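You operate a simulated robot arm through the tools that you are given. There is no shell and no other tool.

You run a simulated two-armed robot. Do the job below in one go: nothing can be reset, and whatever is moved stays where it is left.

JOB
Twist the strand with the green toggle into a tight cord with the one in the twister.
Fine: clamp and keeper bars down, pointer in the green band, lock slide on.

Only the result counts: the job must be done as asked and must still hold three seconds after the hand-in. Knocking over, shifting, dropping, spilling or breaking anything else fails it.

ROBOT AND FRAMES
Two 7-joint arms with fingered hands on one trunk that stands fixed in place. Base frame: the origin is at the foot of the trunk, x ahead of it, y to its left, z up; the work surface is at about z = 800. Units: mm, degrees, N and s.
The left shoulder is at [70, 154, 1272], the right one opposite. With the tool pointing down near the work surface each hand reaches from about 100 to 820 mm from the base axis, measured 20 degrees to its own side. Payload 3.9 kg a hand.
Tool frame (each hand has its own): the origin (TCP) lies between the finger pads and is the grasp point; the fingertips stand 30 mm ahead of it; z points along the fingers, y is the line along which they close. The gripper opens to 104 mm; its body begins 35 mm behind the TCP. The gripper is a hand of 4 fingers: y runs from the thumb to the fingers, the wrist lies at [-17, -104, -178] in the tool frame, and closing takes about 1.5 s.
Orientation is that of the tool frame in the base frame, as a unit quaternion [x, y, z, w]. With the fingers straight down and the wrist toward the robot, the tool's x, y and z point along [0, 1, 0], [1, 0, 0] and [0, 0, -1] of the base frame.

CONTROLS
- The arms move only by the tool play_rows. It takes "left_steps", "right_steps" or both (then of equal length, played together; a hand with none holds still); each is a list of rows, each a list of 2 entries, a list of its own where there are three numbers: the shift along the tool's x, y, z in mm, then the turn, a rotation vector about the tool's x, y, z in degrees. In form: [[[dx, dy, dz], [rx, ry, rz]], ...]. A call has 1 to 20 rows; each row shifts and turns the commanded pose from where the row before left it, along the tool's axes as they then stand. "left_claw" and "right_claw" are, for a hand that has rows, the gripper command, from -1 (shut) to 1 (fully open), values between in proportion, set as the call begins (left out, the last holds). A row lasts 0.2 s, in which the tool goes at most 50 mm and 8.6 degrees; a call with a longer step from one row to the next is refused whole, and so is a gripper value outside its range. Where a pose cannot be reached the arm comes as near as it can. A force on the tool above 90 N (or 10 N above the force at the start of the call, whichever is more), or a blocked arm, ends the call early, and 0.2 s more pass. The fingers move at their own pace (about 72 mm/s each) and stop on an object; they squeeze with about 22 N. The grip force told is the motor's: it shows also when the fingers shut on nothing. Time passes only in rows, and 0.2 s behind the last, so rows that do not move let the fingers close. It gives the time, the measured TCP pose, the force on the tool (base axes), the opening and the grip force at its end, in the units of the frame above (readings bear some noise), with the torque about the TCP (base axes, N m) and any sound that the robot's microphone picked up.
- Cameras (640 x 400 px; columns grow to the right, rows downward): "scene" is now at [128.3, 4.8, 1483.1]; the picture's right is [0.04, -1.00, 0.00], its down [-0.74, -0.03, -0.67] and it looks along [0.67, 0.03, -0.74] (base axes); focal length 214 px, centre (320, 200). "left" rides on the left gripper at [-66, -90, -126] in its tool frame; the picture's right is [-0.78, -0.30, 0.56], its down [0.57, -0.70, 0.43] and it looks along [0.26, 0.65, 0.71] (tool axes); focal length 275 px, centre (320, 200). "right" rides on the right gripper at [66, -90, -126] in its tool frame; the picture's right is [-0.78, 0.30, -0.56], its down [-0.57, -0.70, 0.43] and it looks along [-0.26, 0.65, 0.71] (tool axes); focal length 275 px, centre (320, 200).
- grab_frame(camera): a new picture of that camera. No time passes.
- raise_lower(by): slides the trunk up (or, below 0, down) by that many mm; the arms and the scene camera ride with it, the base frame stays. It gives what a move gives, with no picture.
- finger_targets(index, middle, ring, thumb_bend, thumb_turn, hand): sets how far each is bent, from 0 (flat) to 100 (curled in); at 30 the hand is open as for a grip, at 70 the pads meet at the TCP. One left out holds its place. A second passes; each finger stops where it meets its share of the squeeze, and holds until it gets a number again. A gripper value or a shape takes the hand back. It gives what a move gives, with no picture; readings hold the bend of each and the force on the fingers (four entries, about 0 where the hand has none), thumb and palm. thumb_turn goes from beside the hand (0) to across from the fingers (100), as for a grip.
- set_grasp(shape, hand): the hand has 4 fingers and takes this shape, open, in about a second: jaw (thumb against the fingers, like two jaws); tri (thumb and two fingers); tip (a fingertip pinch); poke (one finger out to press); point (the index stretched); flat (the hand flat); cup (the hand cupped); fist (a fist). The gripper value then closes the fingers along that shape, each until it touches; the sizes above hold for jaw. It gives what a move gives, with no picture.
- aim_head(pan, tilt): turns the head with the scene camera to pan (to the left, within 86 degrees either way) and tilt (down, from -29 to 69), counted from straight ahead of the robot. It gives what a move gives.
- measure_at(camera, pixels): there is no depth. For up to 12 entries [column, row, z] of the newest picture of that camera ("zoom" is the newest enlarged one), the place [x, y] in the base frame at which the ray of that pixel passes the height z, good to about 2 mm. No time passes.
- inspect(camera, box): a new picture of the part [left, top, right, bottom] of that camera's present view, enlarged. No time passes.
- job_done(): hands the job in; it is judged then, once.

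Unless the task says otherwise, let go and move clear before handing in.

The tools are called after ">>>" as name(argument=value, ...) on one line, values as JSON. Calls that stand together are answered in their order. play_rows: Moves the arms, as the interface text tells. Its arguments: {"type":"object","properties":{"left_steps":{"type":"array","items":{"type":"array"}},"left_claw":{"type":"number"},"right_steps":{"type":"array","items":{"type":"array"}},"right_claw":{"type":"number"}},"required":[]} The other tools are called the same way: raise_lower (by) moves the trunk up or down; set_grasp (shape, hand) gives the hand a shape; finger_targets (index, middle, ring, thumb_bend, thumb_turn, hand) moves the fingers one by one; aim_head (pan, tilt) turns the head that bears the scene camera; grab_frame (camera) takes a picture; measure_at (camera, pixels) gives the place at which the rays of pixels pass given heights; inspect (camera, box) takes an enlarged picture of a part of a camera's view; job_done () hands the job in.

At the start:

```text
clock: 0.0
left_tcp_pos: [553.0, 248.8, 1276.6]
left_tcp_rot: [0.708, 0.707, -0.001, -0.001]
left_force: [0.5, 1.5, 0.0]
left_moment: [-0.03, 0.01, 0.0]
left_finger_gap: 104.0
left_gripper_force: 0.0
left_shape: jaw
left_bend: [30.0, 30.0, 30.0, 30.0, 97.0]
left_finger forces: [0.1, 0.1, 0.2, 0.0, 0.0, 0.1]
right_tcp_pos: [538.6, -250.7, 1261.6]
right_tcp_rot: [0.707, 0.707, -0.001, -0.001]
right_force: [0.4, -0.7, -0.5]
right_moment: [0.0, -0.06, 0.01]
right_finger_gap: 103.5
right_gripper_force: 0.1
right_shape: jaw
right_bend: [30.0, 30.0, 30.0, 30.0, 97.0]
right_finger forces: [0.0, 0.0, 0.1, 0.1, 0.0, 0.0]
trunk travel left (down, up): [-725.0, 215.0]
head pan, tilt (commanded): [2.3, 48.0]
```

scene: 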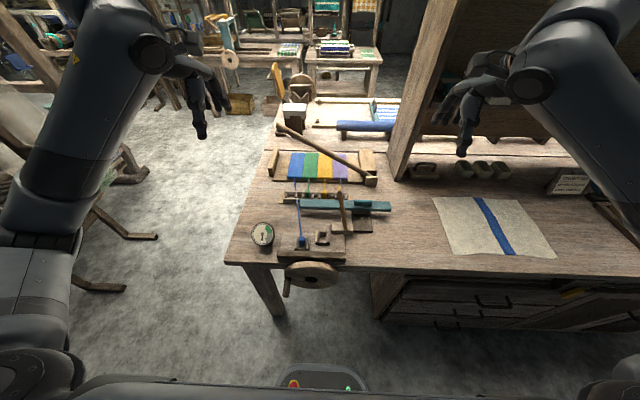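
right: 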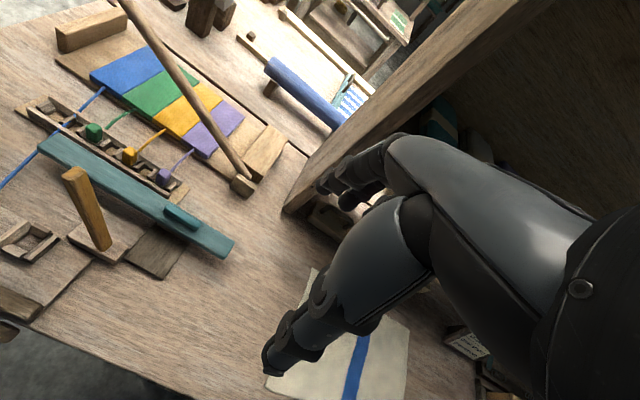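
left: 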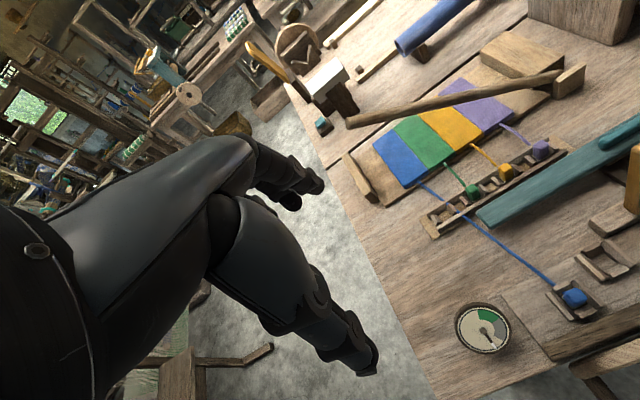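

The scene picture shows the twister near the bench edge (dial at about (262,234), blue toggle in the hook at (302,242), empty hook at (323,237), crank wheel at (310,275)) and a rack with green, yellow and purple toggles near (315,193). I will look closer before moving anything.

>>> inspect(camera="scene", box=[230, 110, 410, 222])

>>> inspect(camera="scene", box=[230, 180, 410, 300])

>>> inspect(camera="left", box=[330, 20, 640, 214])

>>> inspect(camera="left", box=[400, 180, 640, 400])

>>> inspect(camera="right", box=[0, 0, 320, 200])

>>> inspect(camera="right", box=[0, 130, 320, 330])

```text
3.56 times, centred on (320, 166) of scene
```

zoom: 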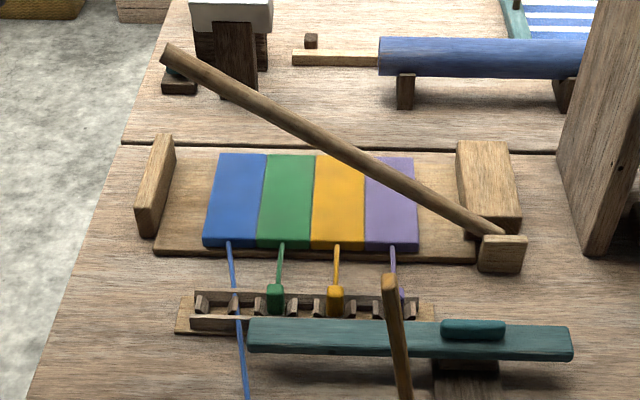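

```text
3.33 times, centred on (320, 240) of scene
```

zoom: 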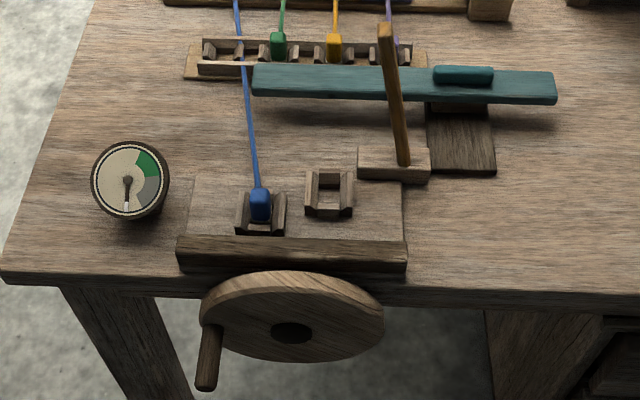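

```text
2.06 times, centred on (485, 117) of left
```

zoom: 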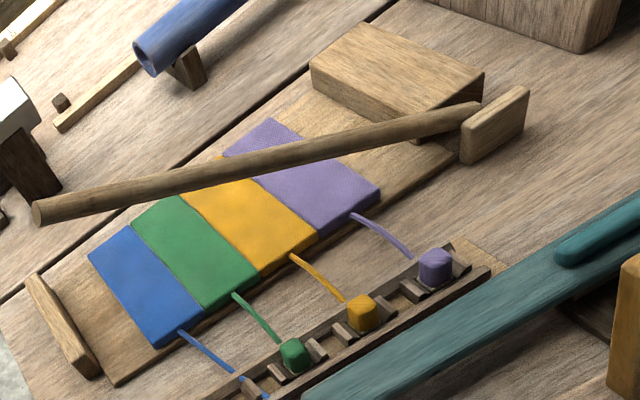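

```text
1.82 times, centred on (520, 290) of left
```

zoom: 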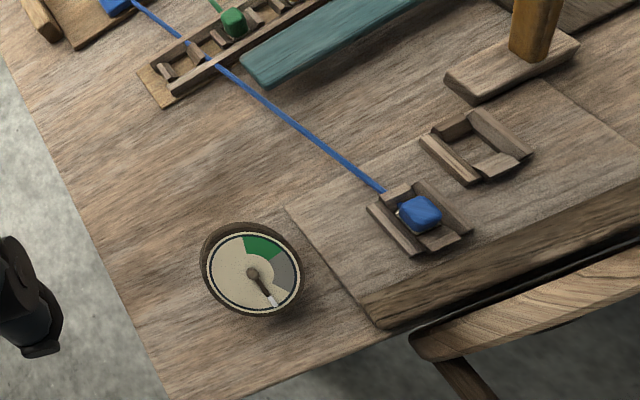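

```text
2.00 times, centred on (160, 100) of right
```

zoom: 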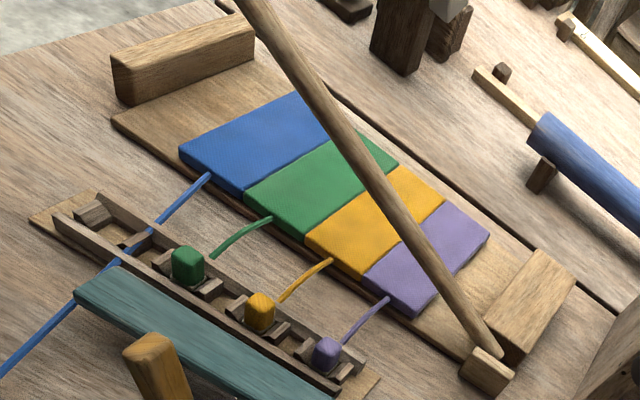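

```text
2.00 times, centred on (160, 230) of right
```

zoom: 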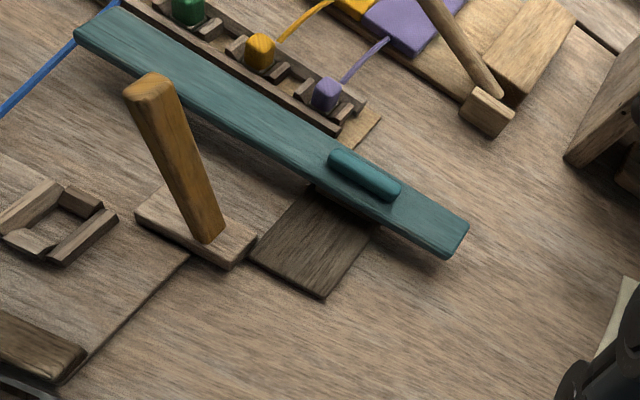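

I see a hinged round bar raised over the cloth (clamp, pivot at about scene (372,180)), a standing brown stick beside the empty hook (keeper, (343,210)), a teal slide bar with a knob (lock slide, (345,206)), and a crank wheel under the bench edge. I will measure key points at several heights, from more than one camera, to fix their places.

>>> grab_frame(camera="scene")

>>> measure_at(camera="scene", pixels=[[302, 242, 800], [302, 242, 840], [323, 237, 800], [323, 237, 840], [308, 194, 800], [308, 194, 840], [343, 229, 800], [338, 190, 900], [262, 234, 800], [372, 180, 840], [277, 127, 900], [310, 275, 800]])

>>> grab_frame(camera="left")

>>> measure_at(camera="left", pixels=[[573, 298, 800], [573, 298, 840], [610, 258, 800], [610, 258, 840], [472, 191, 800], [472, 191, 840], [506, 172, 800], [506, 172, 840], [484, 328, 800], [484, 328, 840], [567, 80, 840], [350, 122, 900]])

>>> grab_frame(camera="right")

>>> measure_at(camera="right", pixels=[[94, 133, 800], [94, 133, 840], [130, 156, 800], [130, 156, 840], [163, 178, 800], [163, 178, 840], [28, 243, 800], [28, 243, 840], [105, 240, 800], [75, 175, 900], [242, 186, 800], [230, 245, 820]])

```text
taken
```

scene: 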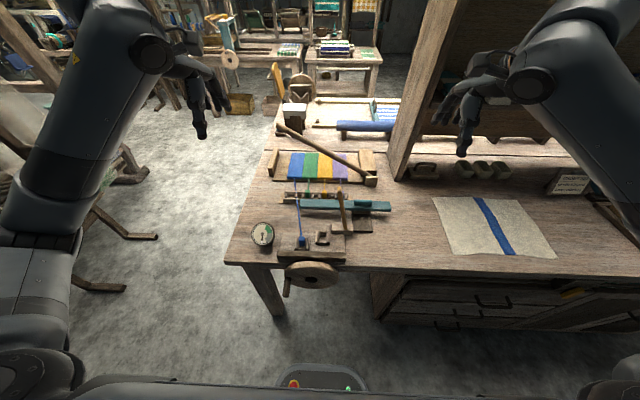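

```text
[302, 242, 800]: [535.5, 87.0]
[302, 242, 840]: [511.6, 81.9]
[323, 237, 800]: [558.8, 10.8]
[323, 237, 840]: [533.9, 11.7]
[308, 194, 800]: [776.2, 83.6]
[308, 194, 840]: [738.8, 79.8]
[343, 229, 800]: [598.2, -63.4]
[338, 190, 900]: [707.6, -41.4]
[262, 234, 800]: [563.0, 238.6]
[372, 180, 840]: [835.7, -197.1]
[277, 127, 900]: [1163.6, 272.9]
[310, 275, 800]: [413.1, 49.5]
```

```text
taken
```

left: 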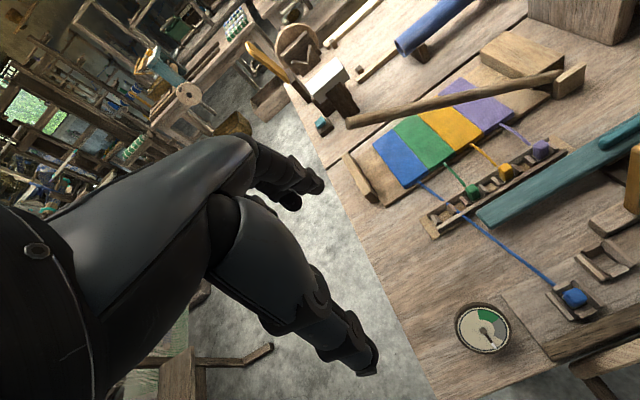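

```text
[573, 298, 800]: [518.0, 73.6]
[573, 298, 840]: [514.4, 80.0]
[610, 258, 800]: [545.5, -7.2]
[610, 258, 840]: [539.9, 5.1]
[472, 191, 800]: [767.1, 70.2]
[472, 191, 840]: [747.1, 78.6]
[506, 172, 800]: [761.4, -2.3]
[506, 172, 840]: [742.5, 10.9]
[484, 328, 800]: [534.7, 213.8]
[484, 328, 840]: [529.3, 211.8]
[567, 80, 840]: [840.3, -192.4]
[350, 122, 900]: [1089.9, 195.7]
```

```text
taken
```

right: 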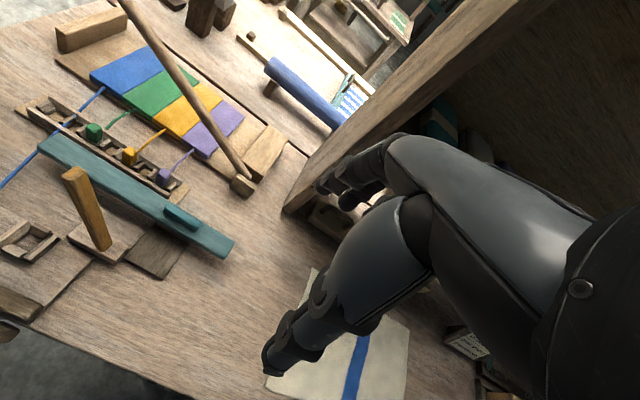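

```text
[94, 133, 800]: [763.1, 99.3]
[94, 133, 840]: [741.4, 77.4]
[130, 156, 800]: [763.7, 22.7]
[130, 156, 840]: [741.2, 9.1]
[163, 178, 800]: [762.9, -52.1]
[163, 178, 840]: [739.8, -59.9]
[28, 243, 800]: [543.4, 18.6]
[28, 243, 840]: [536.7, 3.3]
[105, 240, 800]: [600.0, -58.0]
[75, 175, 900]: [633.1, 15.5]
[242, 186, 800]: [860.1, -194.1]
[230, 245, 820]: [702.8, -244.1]
```

The green toggle is near (742,79,838), the blue one near (513,80,838), the clamp bar tip near (846,191,1087), and the keeper stick goes from (600,-60) up to about (589,-32,1017). I will zoom in tighter on each part.

>>> inspect(camera="scene", box=[280, 220, 352, 265])

>>> inspect(camera="scene", box=[280, 180, 352, 225])

>>> inspect(camera="left", box=[420, 140, 548, 220])

>>> inspect(camera="right", box=[60, 150, 250, 270])

>>> inspect(camera="scene", box=[240, 215, 288, 245])

>>> inspect(camera="scene", box=[264, 250, 360, 310])

```text
8.89 times, centred on (316, 242) of scene
```

zoom: 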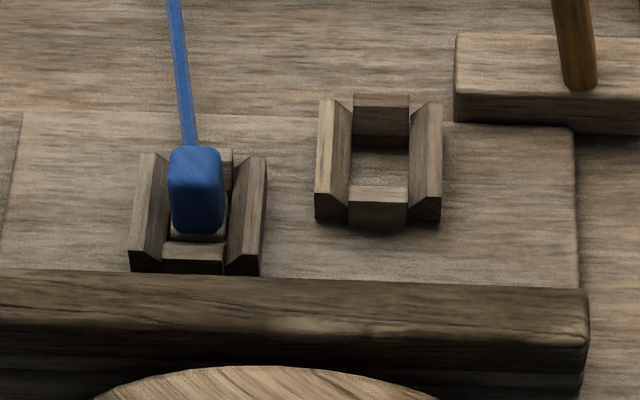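

```text
8.89 times, centred on (316, 202) of scene
```

zoom: 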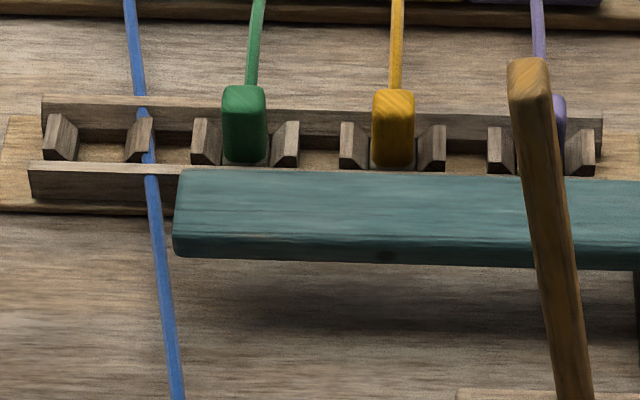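

```text
5.00 times, centred on (484, 180) of left
```

zoom: 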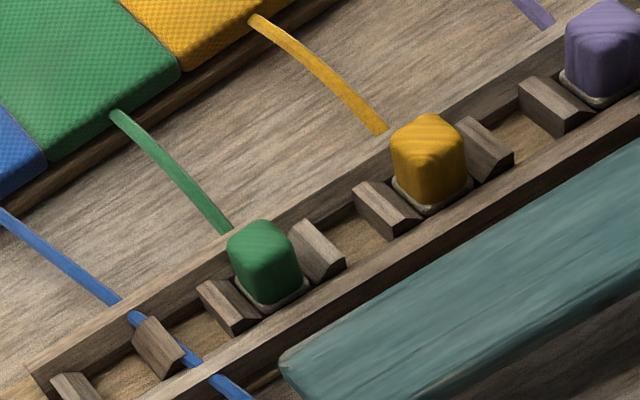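

```text
3.33 times, centred on (155, 210) of right
```

zoom: 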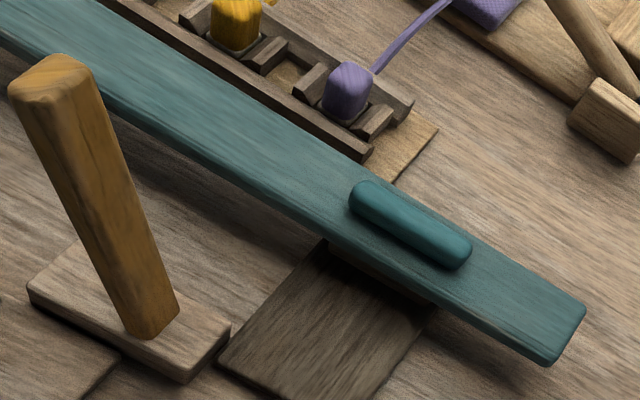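

```text
13.33 times, centred on (264, 230) of scene
```

zoom: 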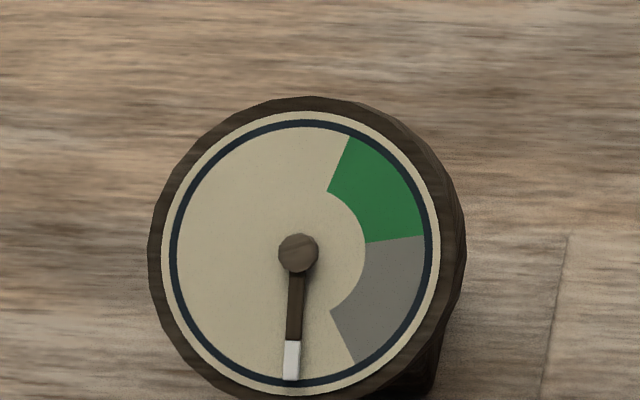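

```text
6.67 times, centred on (312, 280) of scene
```

zoom: 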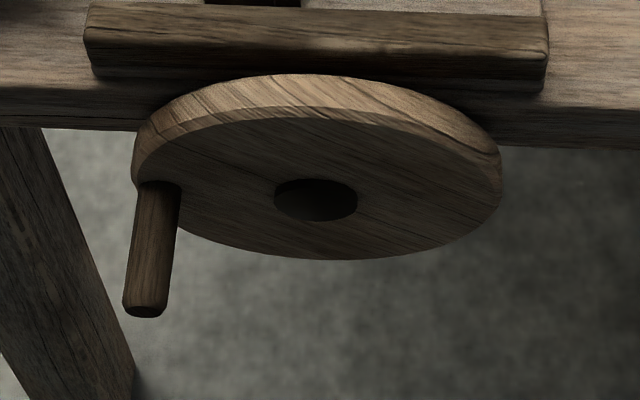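

The twister has V-shaped hook cradles (blue toggle filled, the other at scene zoom (380,160) empty), the dial pointer rests at 6 o'clock with green at 1–3 o'clock, and the crank peg sticks out toward me at the left of the wheel. I will lower the trunk a little to get a shallower, closer view and better heights.

>>> raise_lower(by=-150)

>>> grab_frame(camera="scene")

>>> grab_frame(camera="right")

>>> grab_frame(camera="left")

```text
clock: 1.8
left_tcp_pos: [554.0, 247.3, 1126.9]
left_tcp_rot: [0.707, 0.708, -0.001, 0.0]
left_force: [0.0, 0.3, 0.6]
left_moment: [0.01, 0.0, -0.02]
left_finger_gap: 103.7
left_gripper_force: 0.1
left_shape: jaw
left_bend: [30.0, 30.0, 30.0, 30.0, 97.0]
left_finger forces: [0.0, 0.0, 0.0, 0.0, 0.0, 0.0]
right_tcp_pos: [537.7, -251.0, 1111.2]
right_tcp_rot: [0.707, 0.707, 0.0, 0.001]
right_force: [-0.2, -0.4, -0.1]
right_moment: [0.0, -0.01, -0.04]
right_finger_gap: 103.8
right_gripper_force: 0.2
right_shape: jaw
right_bend: [30.0, 30.0, 30.0, 30.0, 97.0]
right_finger forces: [0.0, 0.1, 0.1, 0.0, 0.1, 0.0]
trunk travel left (down, up): [-575.0, 365.0]
head pan, tilt (commanded): [2.3, 48.0]
```

```text
taken
```

scene: 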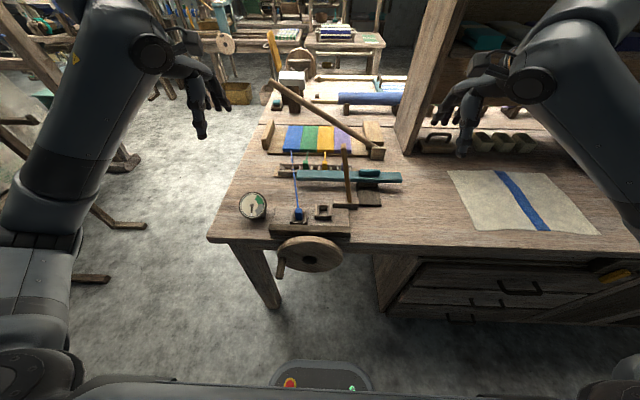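

```text
taken
```

right: 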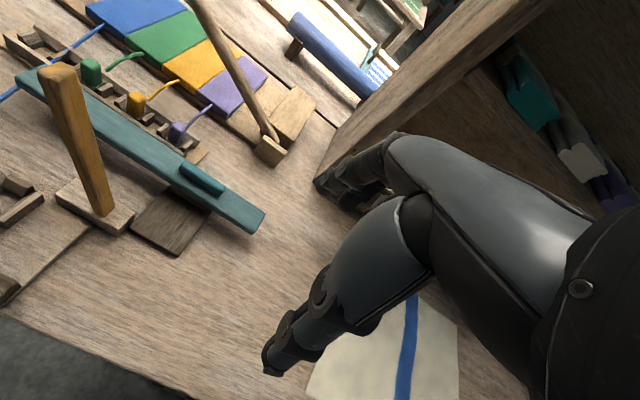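

```text
taken
```

left: 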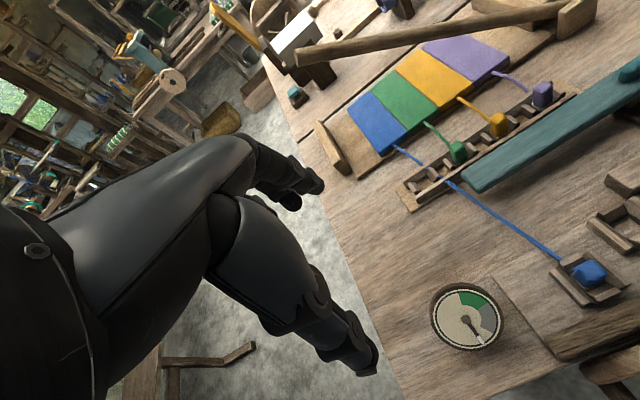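

The trunk is now 150 mm lower and the views are closer (teal slide at scene (345,178), hooks at (299,213)/(323,211)). I will zoom in on the teal slide and the keeper to understand them, measuring from the zoom.

>>> inspect(camera="scene", box=[272, 140, 412, 227])

>>> measure_at(camera="zoom", pixels=[[100, 174, 840], [100, 174, 870], [585, 165, 870], [585, 185, 870], [440, 145, 870], [320, 30, 1010], [347, 300, 810], [440, 300, 803], [500, 300, 803], [120, 330, 835], [232, 310, 830], [150, 110, 835]])

>>> inspect(camera="right", box=[0, 50, 280, 225])

>>> inspect(camera="left", box=[380, 100, 640, 262])

```text
4.57 times, centred on (342, 184) of scene
```

zoom: 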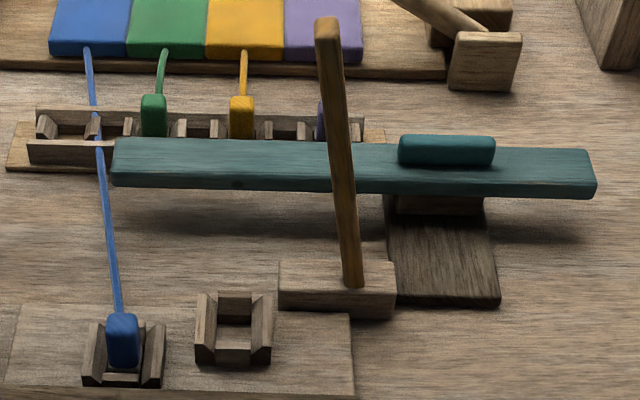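

```text
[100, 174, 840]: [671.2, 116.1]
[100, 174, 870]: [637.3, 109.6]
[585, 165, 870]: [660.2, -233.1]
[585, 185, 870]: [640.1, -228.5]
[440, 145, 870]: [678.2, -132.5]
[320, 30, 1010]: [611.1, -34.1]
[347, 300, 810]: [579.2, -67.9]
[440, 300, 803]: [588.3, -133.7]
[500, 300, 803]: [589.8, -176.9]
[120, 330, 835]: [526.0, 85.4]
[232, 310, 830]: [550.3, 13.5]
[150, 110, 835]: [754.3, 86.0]
```

```text
2.29 times, centred on (140, 138) of right
```

zoom: 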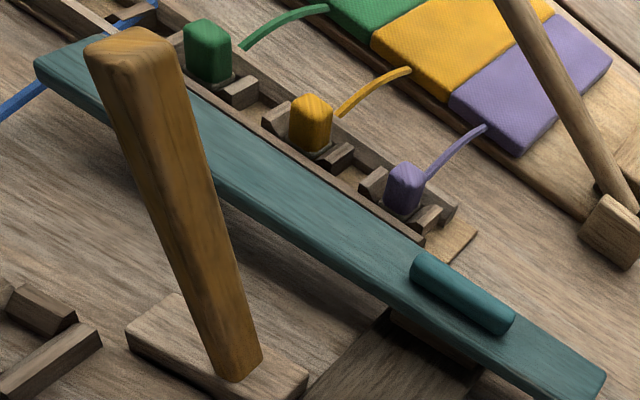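

```text
2.46 times, centred on (510, 181) of left
```

zoom: 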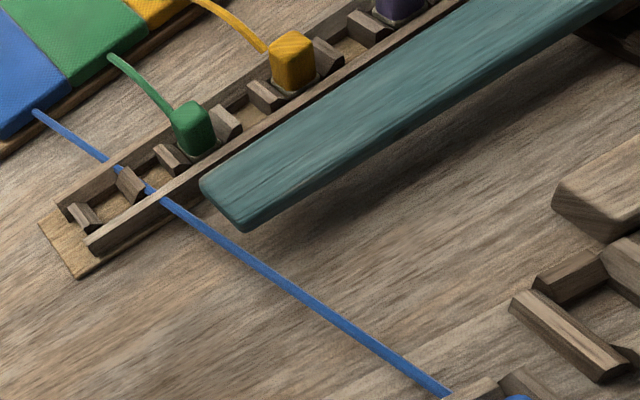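

The teal slide sits on a block on a dark track that runs along x toward me (track front edge at zoom (500,300) ≈ (590,-177)), so it slides toward me over the keeper once that is down. I will triangulate its height and the other heights with matched pixels.

>>> measure_at(camera="left", pixels=[[478.4, 192.7, 820], [478.4, 192.7, 870], [464, 178, 870], [464, 178, 820]])

>>> measure_at(camera="scene", pixels=[[296.5, 180.7, 820], [296.5, 180.7, 870], [400, 183, 820], [400, 183, 870], [376, 169, 820], [376, 169, 870]])

>>> measure_at(camera="right", pixels=[[251, 233, 820], [251, 233, 870], [265, 212, 820], [265, 212, 870], [200, 177, 820], [200, 177, 870], [15, 84, 870]])

```text
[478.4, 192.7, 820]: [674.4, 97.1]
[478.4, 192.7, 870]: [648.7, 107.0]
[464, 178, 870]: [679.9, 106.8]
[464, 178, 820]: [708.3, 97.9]
```

```text
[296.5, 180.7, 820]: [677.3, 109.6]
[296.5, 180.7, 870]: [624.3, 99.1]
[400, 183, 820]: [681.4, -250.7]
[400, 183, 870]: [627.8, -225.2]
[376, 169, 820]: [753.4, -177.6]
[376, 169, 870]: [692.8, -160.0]
```

```text
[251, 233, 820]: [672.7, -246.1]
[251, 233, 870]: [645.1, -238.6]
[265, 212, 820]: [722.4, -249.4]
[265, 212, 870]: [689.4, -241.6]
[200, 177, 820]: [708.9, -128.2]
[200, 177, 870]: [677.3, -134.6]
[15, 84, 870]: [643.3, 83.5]
```

The slide's underside is at about z 835, its span y −245…103 at x 663–705, so it must go over the keeper after that is down. Next I turn the left hand 90° so that it closes along y, and bring it above the green toggle (742,79) for a close look.

>>> play_rows(left_steps=[[[0, 0, 0], [0, 0, 8.2]], [[0, 0, 0], [0, 0, 8.2]], [[0, 0, 0], [0, 0, 8.2]], [[0, 0, 0], [0, 0, 8.2]], [[0, 0, 0], [0, 0, 8.2]], [[0, 0, 0], [0, 0, 8.2]], [[0, 0, 0], [0, 0, 8.2]], [[0, 0, 0], [0, 0, 8.2]], [[0, 0, 0], [0, 0, 8.2]], [[0, 0, 0], [0, 0, 8.2]], [[0, 0, 0], [0, 0, 8.0]], [[31.3, 28, 10], [0, 0, 0]], [[31.3, 28, 10], [0, 0, 0]], [[31.3, 28, 10], [0, 0, 0]], [[31.3, 28, 10], [0, 0, 0]], [[31.3, 28, 10], [0, 0, 0]], [[31.3, 28, 10], [0, 0, 0]]])

>>> grab_frame(camera="left")

>>> grab_frame(camera="scene")

```text
clock: 5.3
left_tcp_pos: [709.7, 87.3, 1060.3]
left_tcp_rot: [1.0, 0.001, 0.0, 0.001]
left_force: [-0.2, -0.1, 0.0]
left_moment: [0.0, 0.01, -0.02]
left_finger_gap: 104.0
left_gripper_force: 0.0
left_shape: jaw
left_bend: [30.0, 30.0, 30.0, 30.0, 97.0]
left_finger forces: [0.0, 0.0, 0.1, 0.1, 0.0, 0.0]
left hand out of reach, approached as far as the arm can: row 17
right_tcp_pos: [539.1, -247.6, 1110.2]
right_tcp_rot: [0.707, 0.708, 0.0, -0.001]
right_force: [0.7, 0.9, 0.1]
right_moment: [0.0, 0.02, 0.0]
right_finger_gap: 103.5
right_gripper_force: 0.0
right_shape: jaw
right_bend: [30.0, 30.0, 30.0, 30.0, 97.0]
right_finger forces: [0.1, 0.0, 0.1, 0.0, 0.1, 0.1]
trunk travel left (down, up): [-575.0, 365.0]
head pan, tilt (commanded): [2.3, 48.0]
```

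```text
taken
```

left: 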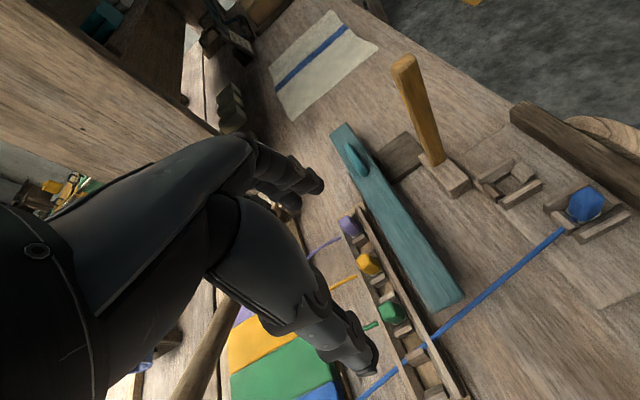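

```text
taken
```

scene: 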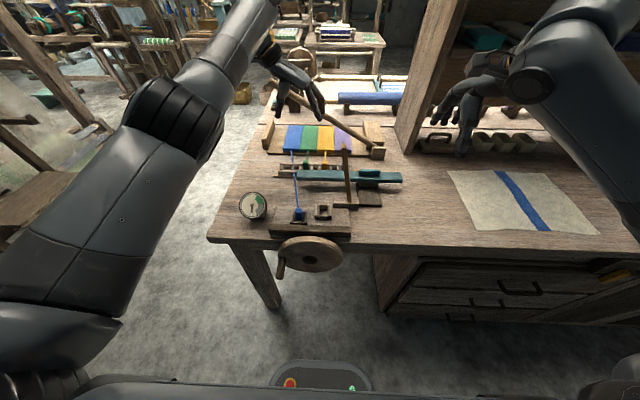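

The arm's reach ended at x 710 with the wrist out to the side, so I must tilt the hand forward to get to x 742. First I use this nearer view (green toggle at left px (393,312), teal slide (430,270)) to measure rack heights.

>>> inspect(camera="left", box=[330, 200, 490, 300])

>>> inspect(camera="left", box=[360, 280, 480, 355])

>>> inspect(camera="left", box=[470, 140, 640, 246])

>>> inspect(camera="left", box=[320, 40, 480, 140])

```text
4.00 times, centred on (410, 250) of left
```

zoom: 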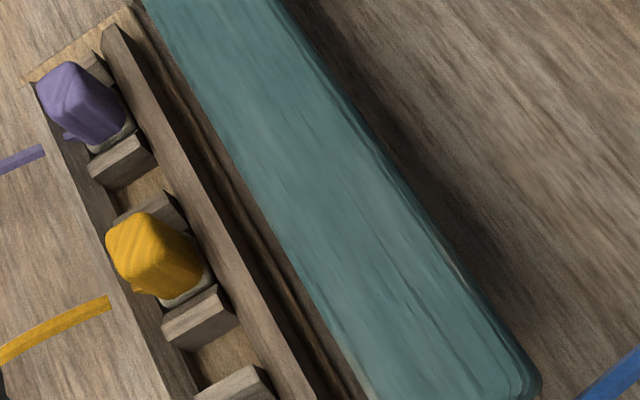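

```text
5.33 times, centred on (420, 318) of left
```

zoom: 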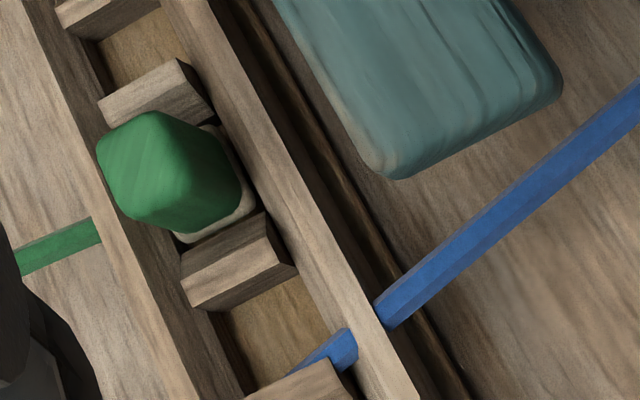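

```text
3.76 times, centred on (555, 193) of left
```

zoom: 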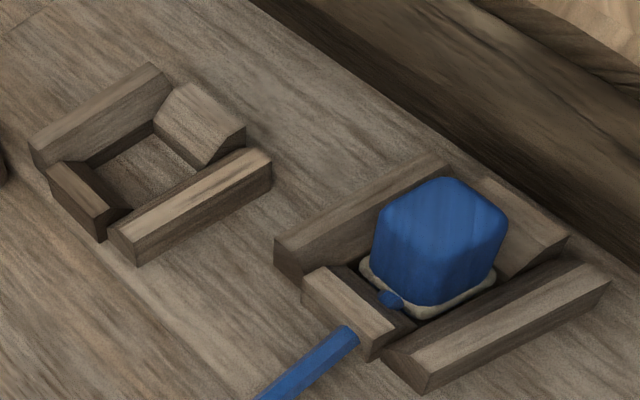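

```text
4.00 times, centred on (400, 90) of left
```

zoom: 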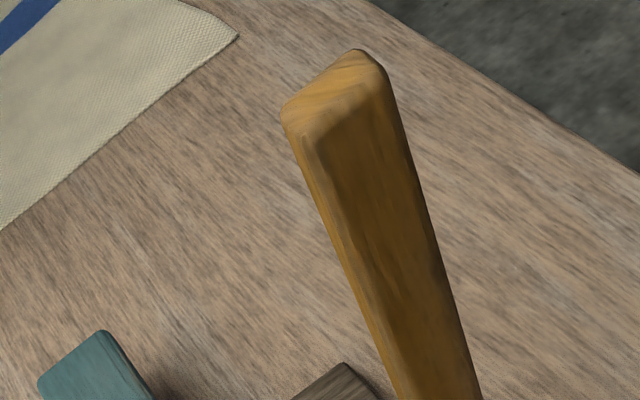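

I can see the toggle as an upright block with a pale foot plate in a V-notched rack. I will measure its top and foot and the hook cradle from this view for triangulation.

>>> measure_at(camera="left", pixels=[[386, 306, 840], [386, 306, 870], [398, 323, 800], [398, 323, 830], [404, 310, 820], [374, 318, 820], [584, 196, 840], [584, 196, 870], [509, 180, 805], [509, 180, 830], [404, 60, 1000], [404, 60, 1020]])

>>> inspect(camera="scene", box=[290, 145, 340, 176])

>>> inspect(camera="scene", box=[284, 195, 348, 235])

```text
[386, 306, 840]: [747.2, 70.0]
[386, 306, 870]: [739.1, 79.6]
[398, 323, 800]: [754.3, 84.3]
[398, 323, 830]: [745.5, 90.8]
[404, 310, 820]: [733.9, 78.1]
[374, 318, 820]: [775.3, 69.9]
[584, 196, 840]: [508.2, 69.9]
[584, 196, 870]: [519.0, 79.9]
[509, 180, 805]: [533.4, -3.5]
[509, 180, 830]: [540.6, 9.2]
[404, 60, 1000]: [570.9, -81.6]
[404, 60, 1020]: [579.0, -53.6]
```

```text
12.80 times, centred on (315, 160) of scene
```

zoom: 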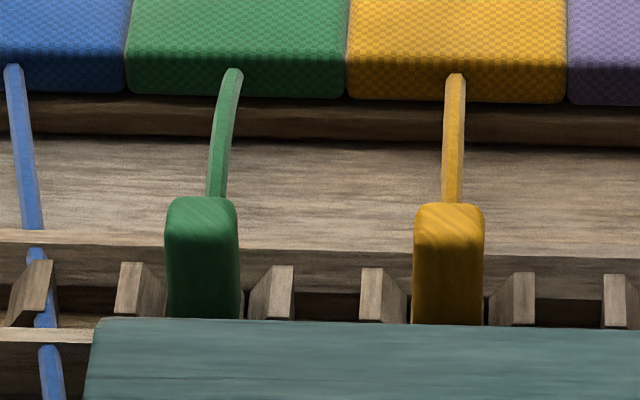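

```text
10.00 times, centred on (316, 215) of scene
```

zoom: 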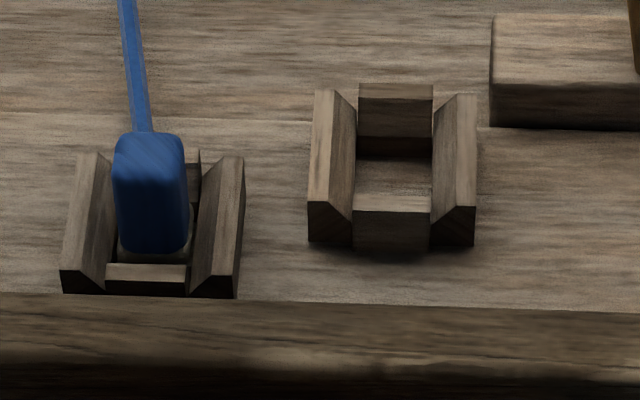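

Next I measure the cradle and the toggle tops from these zooms to pair with the left-camera rays.

>>> measure_at(camera="zoom", pixels=[[148, 148, 840], [148, 148, 870], [392, 175, 805], [392, 175, 830], [310, 205, 815], [310, 205, 830], [475, 205, 815], [475, 205, 830], [312, 240, 805], [395, 250, 805], [395, 85, 825], [155, 240, 820]])

>>> inspect(camera="scene", box=[290, 145, 340, 176])

>>> measure_at(camera="zoom", pixels=[[200, 210, 840], [200, 210, 870], [165, 230, 850], [238, 230, 850], [450, 215, 860], [60, 240, 825], [60, 330, 825], [205, 318, 820], [232, 72, 815], [300, 85, 825], [300, 320, 855], [130, 265, 825]])

```text
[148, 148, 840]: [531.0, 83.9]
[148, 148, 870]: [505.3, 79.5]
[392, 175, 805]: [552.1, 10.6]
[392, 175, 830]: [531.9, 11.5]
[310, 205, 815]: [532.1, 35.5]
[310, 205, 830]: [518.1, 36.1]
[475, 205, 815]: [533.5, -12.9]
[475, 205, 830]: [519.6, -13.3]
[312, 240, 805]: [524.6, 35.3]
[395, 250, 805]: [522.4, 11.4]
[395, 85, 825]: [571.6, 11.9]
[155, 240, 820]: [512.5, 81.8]
```

```text
12.80 times, centred on (315, 160) of scene
```

zoom: 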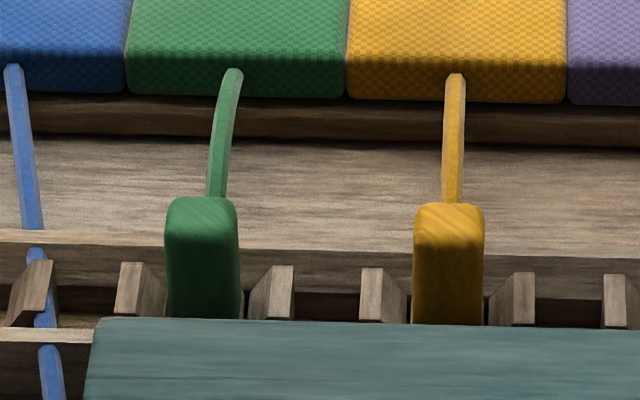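

```text
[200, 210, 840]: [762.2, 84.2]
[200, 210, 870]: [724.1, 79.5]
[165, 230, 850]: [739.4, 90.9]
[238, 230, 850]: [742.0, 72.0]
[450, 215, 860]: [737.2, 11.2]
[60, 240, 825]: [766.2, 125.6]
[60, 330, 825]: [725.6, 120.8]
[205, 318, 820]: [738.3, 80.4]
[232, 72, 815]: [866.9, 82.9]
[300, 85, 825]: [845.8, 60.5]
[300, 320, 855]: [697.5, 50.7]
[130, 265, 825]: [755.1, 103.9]
```

The toggle is about 19 mm wide with its top near z 862, and the rack rails end near z 820, so I can pinch it with TCP near z 854. I tilt the hand forward 20° and narrow the opening, then read the pose.

>>> play_rows(left_steps=[[[0, 0, 0], [0, 6.7, 0]], [[0, 0, 0], [0, 6.7, 0]], [[0, 0, 0], [0, 6.6, 0]], [[0, 0, 0], [0, 0, 0]]], left_claw=-0.08)

>>> grab_frame(camera="left")

```text
clock: 6.3
left_tcp_pos: [709.2, 85.9, 1060.6]
left_tcp_rot: [0.985, 0.0, 0.174, 0.0]
left_force: [0.6, 0.1, 0.4]
left_moment: [-0.01, -0.01, -0.04]
left_finger_gap: 48.2
left_gripper_force: 0.1
left_shape: jaw
left_bend: [74.0, 46.0, 43.0, 70.0, 100.0]
left_finger forces: [0.0, 0.0, 0.0, 0.0, 0.0, 0.1]
right_tcp_pos: [539.0, -249.8, 1110.7]
right_tcp_rot: [0.708, 0.707, -0.001, -0.001]
right_force: [-1.0, -0.1, 0.1]
right_moment: [-0.02, -0.04, 0.01]
right_finger_gap: 103.7
right_gripper_force: 0.1
right_shape: jaw
right_bend: [30.0, 30.0, 30.0, 30.0, 97.0]
right_finger forces: [0.0, 0.1, 0.0, 0.0, 0.1, 0.0]
trunk travel left (down, up): [-575.0, 365.0]
head pan, tilt (commanded): [2.3, 48.0]
```

```text
taken
```

left: 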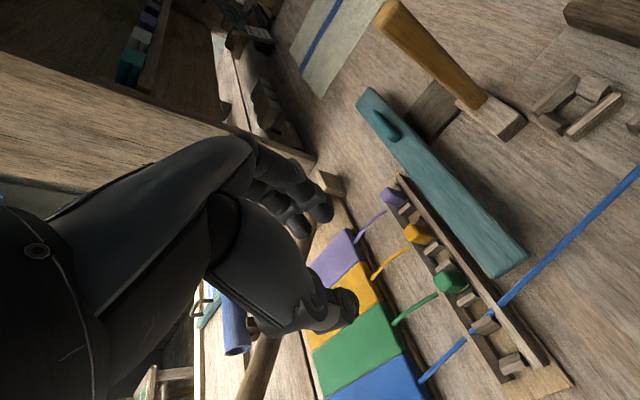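

The hand is tilted and the gap is 48 mm, but the index shows a bend of 74 against 46/43 for the others; I zoom on the fingers at (320,220)–(345,310) to see the real pinch shape.

>>> inspect(camera="left", box=[200, 130, 440, 380])

>>> inspect(camera="scene", box=[230, 40, 400, 146])

```text
1.60 times, centred on (320, 255) of left
```

zoom: 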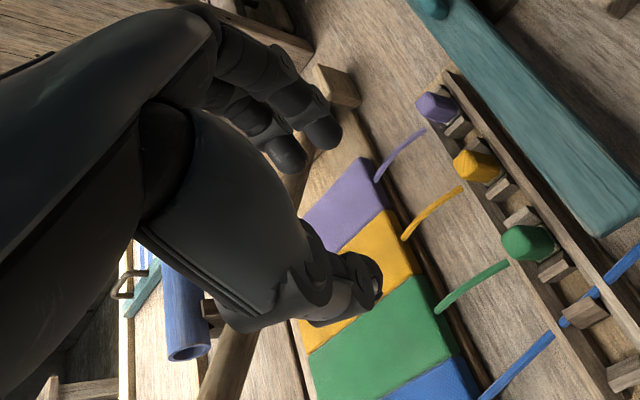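

```text
3.76 times, centred on (315, 93) of scene
```

zoom: 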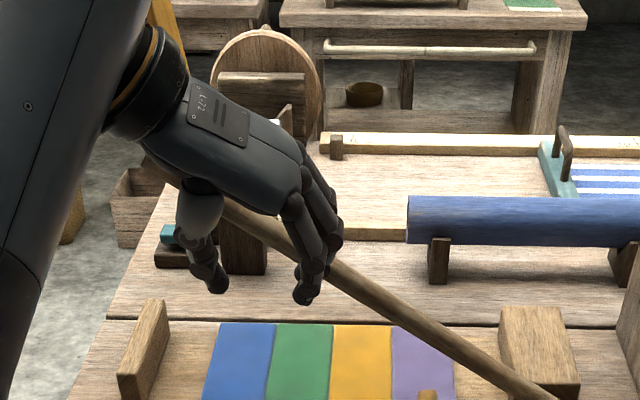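

The shape is a normal thumb-against-fingers pinch with the opening centred on the TCP. I go down to about (738,80,900) above the green toggle.

>>> play_rows(left_steps=[[[-6.9, 1.5, 40], [0, 0, 0]], [[-6.9, 1.5, 40], [0, 0, 0]], [[-6.9, 1.5, 40], [0, 0, 0]], [[-6.9, 1.5, 40], [0, 0, 0]]])

>>> grab_frame(camera="left")

>>> inspect(camera="scene", box=[250, 90, 390, 178])

>>> inspect(camera="right", box=[0, 0, 160, 100])

```text
clock: 7.3
left_tcp_pos: [740.1, 79.5, 899.9]
left_tcp_rot: [0.985, 0.001, 0.173, 0.0]
left_force: [-0.1, 0.0, 0.1]
left_moment: [0.01, 0.0, -0.04]
left_finger_gap: 48.3
left_gripper_force: 0.1
left_shape: jaw
left_bend: [74.0, 46.0, 43.0, 70.0, 100.0]
left_finger forces: [0.0, 0.0, 0.0, 0.0, 0.0, 0.0]
right_tcp_pos: [537.4, -249.8, 1111.0]
right_tcp_rot: [0.707, 0.707, -0.001, -0.001]
right_force: [0.2, -0.4, 0.0]
right_moment: [0.03, -0.01, -0.03]
right_finger_gap: 104.1
right_gripper_force: 0.1
right_shape: jaw
right_bend: [30.0, 30.0, 30.0, 30.0, 97.0]
right_finger forces: [0.0, 0.1, 0.0, 0.0, 0.0, 0.1]
trunk travel left (down, up): [-575.0, 365.0]
head pan, tilt (commanded): [2.3, 48.0]
```

```text
taken
```

left: 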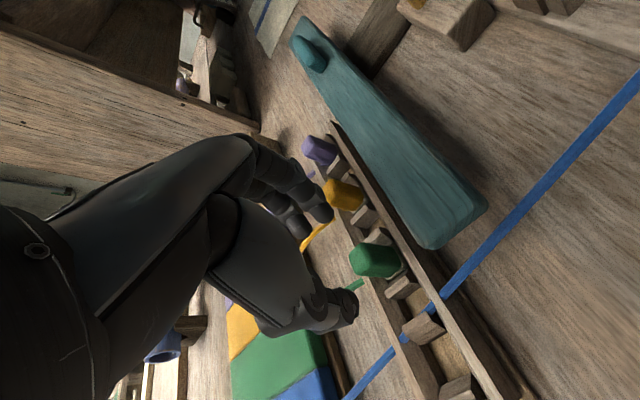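

```text
4.55 times, centred on (320, 134) of scene
```

zoom: 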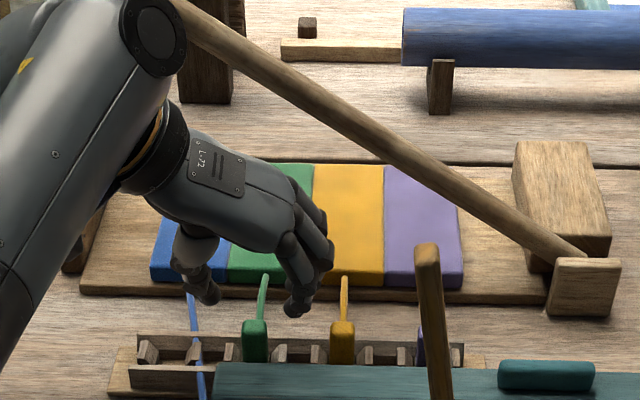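

```text
4.00 times, centred on (80, 50) of right
```

zoom: 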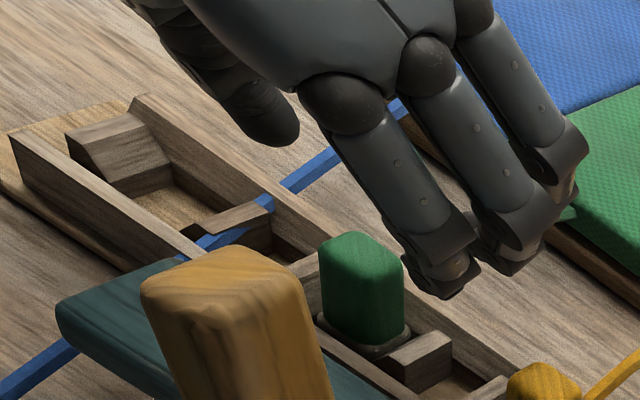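

The toggle top at left px (357,260) lies almost exactly where the point below my TCP should project (355,254). I go down to z ≈ 863 and look again.

>>> play_rows(left_steps=[[[-4.0, -0.7, 11.6], [0, 0, 0]], [[-4.0, -0.7, 11.6], [0, 0, 0]], [[-4.0, -0.6, 11.6], [0, 0, 0]]])

>>> inspect(camera="left", box=[200, 130, 440, 380])

>>> inspect(camera="right", box=[0, 0, 160, 100])

>>> inspect(camera="scene", box=[270, 120, 350, 176])

```text
clock: 8.2
left_tcp_pos: [739.0, 82.1, 864.5]
left_tcp_rot: [0.985, 0.0, 0.173, 0.0]
left_force: [-0.2, 0.0, 0.2]
left_moment: [-0.01, -0.01, -0.02]
left_finger_gap: 48.2
left_gripper_force: 0.0
left_shape: jaw
left_bend: [74.0, 46.0, 43.0, 70.0, 100.0]
left_finger forces: [0.1, 0.0, 0.0, 0.1, 0.0, 0.0]
right_tcp_pos: [538.3, -250.6, 1110.3]
right_tcp_rot: [0.707, 0.708, 0.0, -0.001]
right_force: [0.1, -0.6, 0.2]
right_moment: [-0.02, 0.0, -0.04]
right_finger_gap: 103.8
right_gripper_force: 0.0
right_shape: jaw
right_bend: [30.0, 30.0, 30.0, 30.0, 97.0]
right_finger forces: [0.0, 0.0, 0.0, 0.0, 0.0, 0.0]
trunk travel left (down, up): [-575.0, 365.0]
head pan, tilt (commanded): [2.3, 48.0]
```

```text
1.60 times, centred on (320, 255) of left
```

zoom: 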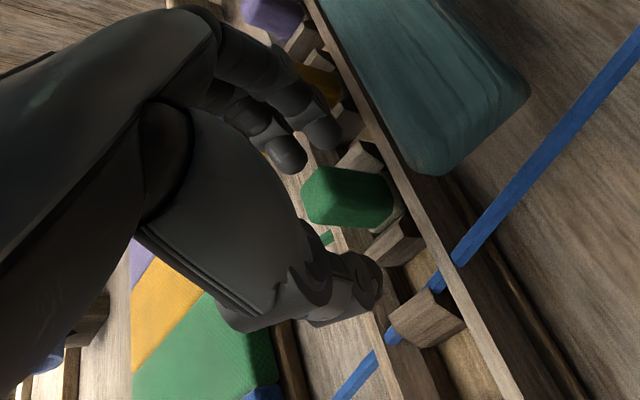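

```text
4.00 times, centred on (80, 50) of right
```

zoom: 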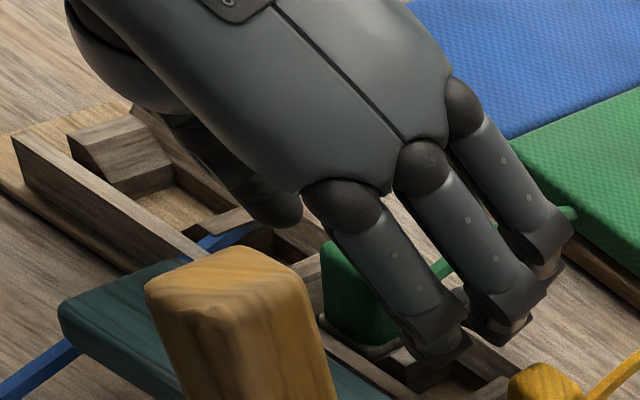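

```text
7.14 times, centred on (310, 148) of scene
```

zoom: 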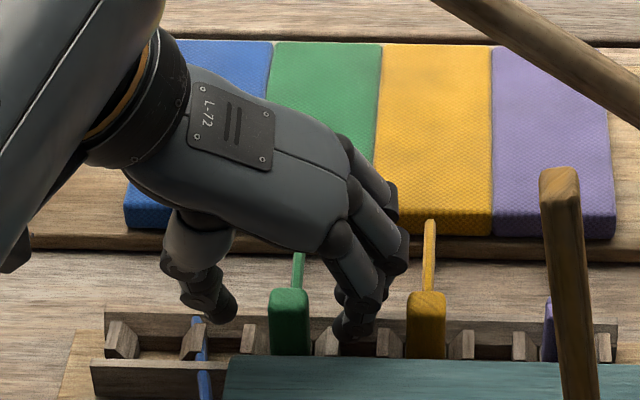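

The toggle sits between the thumb tip (zoom (365,285)) and the fingers (zoom (300,140)). I lower 5 mm more and close.

>>> play_rows(left_steps=[[[-1.0, 0.5, 5.5], [0, 0, 0]], [[0, 0, 0], [0, 0, 0]]])

>>> play_rows(left_steps=[[[0, 0, 0], [0, 0, 0]], [[0, 0, 0], [0, 0, 0]], [[0, 0, 0], [0, 0, 0]], [[0, 0, 0], [0, 0, 0]], [[0, 0, 0], [0, 0, 0]], [[0, 0, 0], [0, 0, 0]], [[0, 0, 0], [0, 0, 0]], [[0, 0, 0], [0, 0, 0]]], left_claw=-1)

>>> inspect(camera="left", box=[200, 130, 440, 380])

>>> inspect(camera="scene", box=[270, 120, 350, 176])

```text
clock: 8.8
left_tcp_pos: [740.0, 80.6, 859.6]
left_tcp_rot: [0.985, -0.001, 0.172, 0.0]
left_force: [1.1, -0.3, -0.4]
left_moment: [-0.01, 0.0, -0.02]
left_finger_gap: 48.4
left_gripper_force: 0.0
left_shape: jaw
left_bend: [74.0, 46.0, 43.0, 70.0, 100.0]
left_finger forces: [0.0, 0.0, 0.0, 0.1, 0.0, 0.0]
right_tcp_pos: [537.2, -251.3, 1111.1]
right_tcp_rot: [0.707, 0.708, 0.0, 0.0]
right_force: [-0.5, 0.1, -1.3]
right_moment: [-0.01, 0.0, -0.03]
right_finger_gap: 103.4
right_gripper_force: 0.0
right_shape: jaw
right_bend: [30.0, 30.0, 30.0, 30.0, 97.0]
right_finger forces: [0.1, 0.0, 0.1, 0.0, 0.0, 0.0]
trunk travel left (down, up): [-575.0, 365.0]
head pan, tilt (commanded): [2.3, 48.0]
```

```text
clock: 10.6
left_tcp_pos: [740.9, 81.5, 859.6]
left_tcp_rot: [0.985, 0.0, 0.173, 0.001]
left_force: [1.9, 2.8, 5.4]
left_moment: [-0.02, -0.02, 0.07]
left_finger_gap: 17.8
left_gripper_force: 21.7
left_shape: jaw
left_bend: [74.0, 64.0, 63.0, 78.0, 100.0]
left_finger forces: [11.3, 5.7, 0.0, 0.0, 17.3, 0.1]
right_tcp_pos: [536.2, -250.3, 1112.3]
right_tcp_rot: [0.707, 0.707, 0.0, -0.001]
right_force: [0.0, 0.4, -0.2]
right_moment: [-0.02, -0.02, 0.0]
right_finger_gap: 103.7
right_gripper_force: 0.0
right_shape: jaw
right_bend: [30.0, 30.0, 30.0, 30.0, 97.0]
right_finger forces: [0.1, 0.0, 0.1, 0.0, 0.0, 0.0]
trunk travel left (down, up): [-575.0, 365.0]
head pan, tilt (commanded): [2.3, 48.0]
```

```text
1.60 times, centred on (320, 255) of left
```

zoom: 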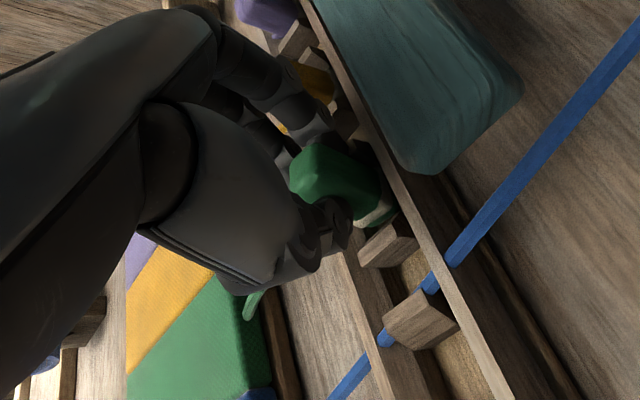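

```text
7.14 times, centred on (310, 148) of scene
```

zoom: 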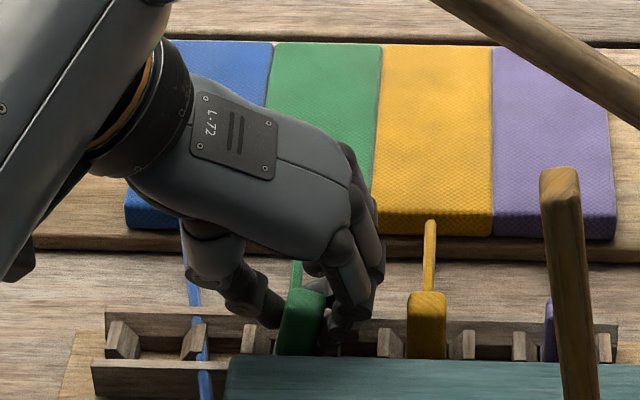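

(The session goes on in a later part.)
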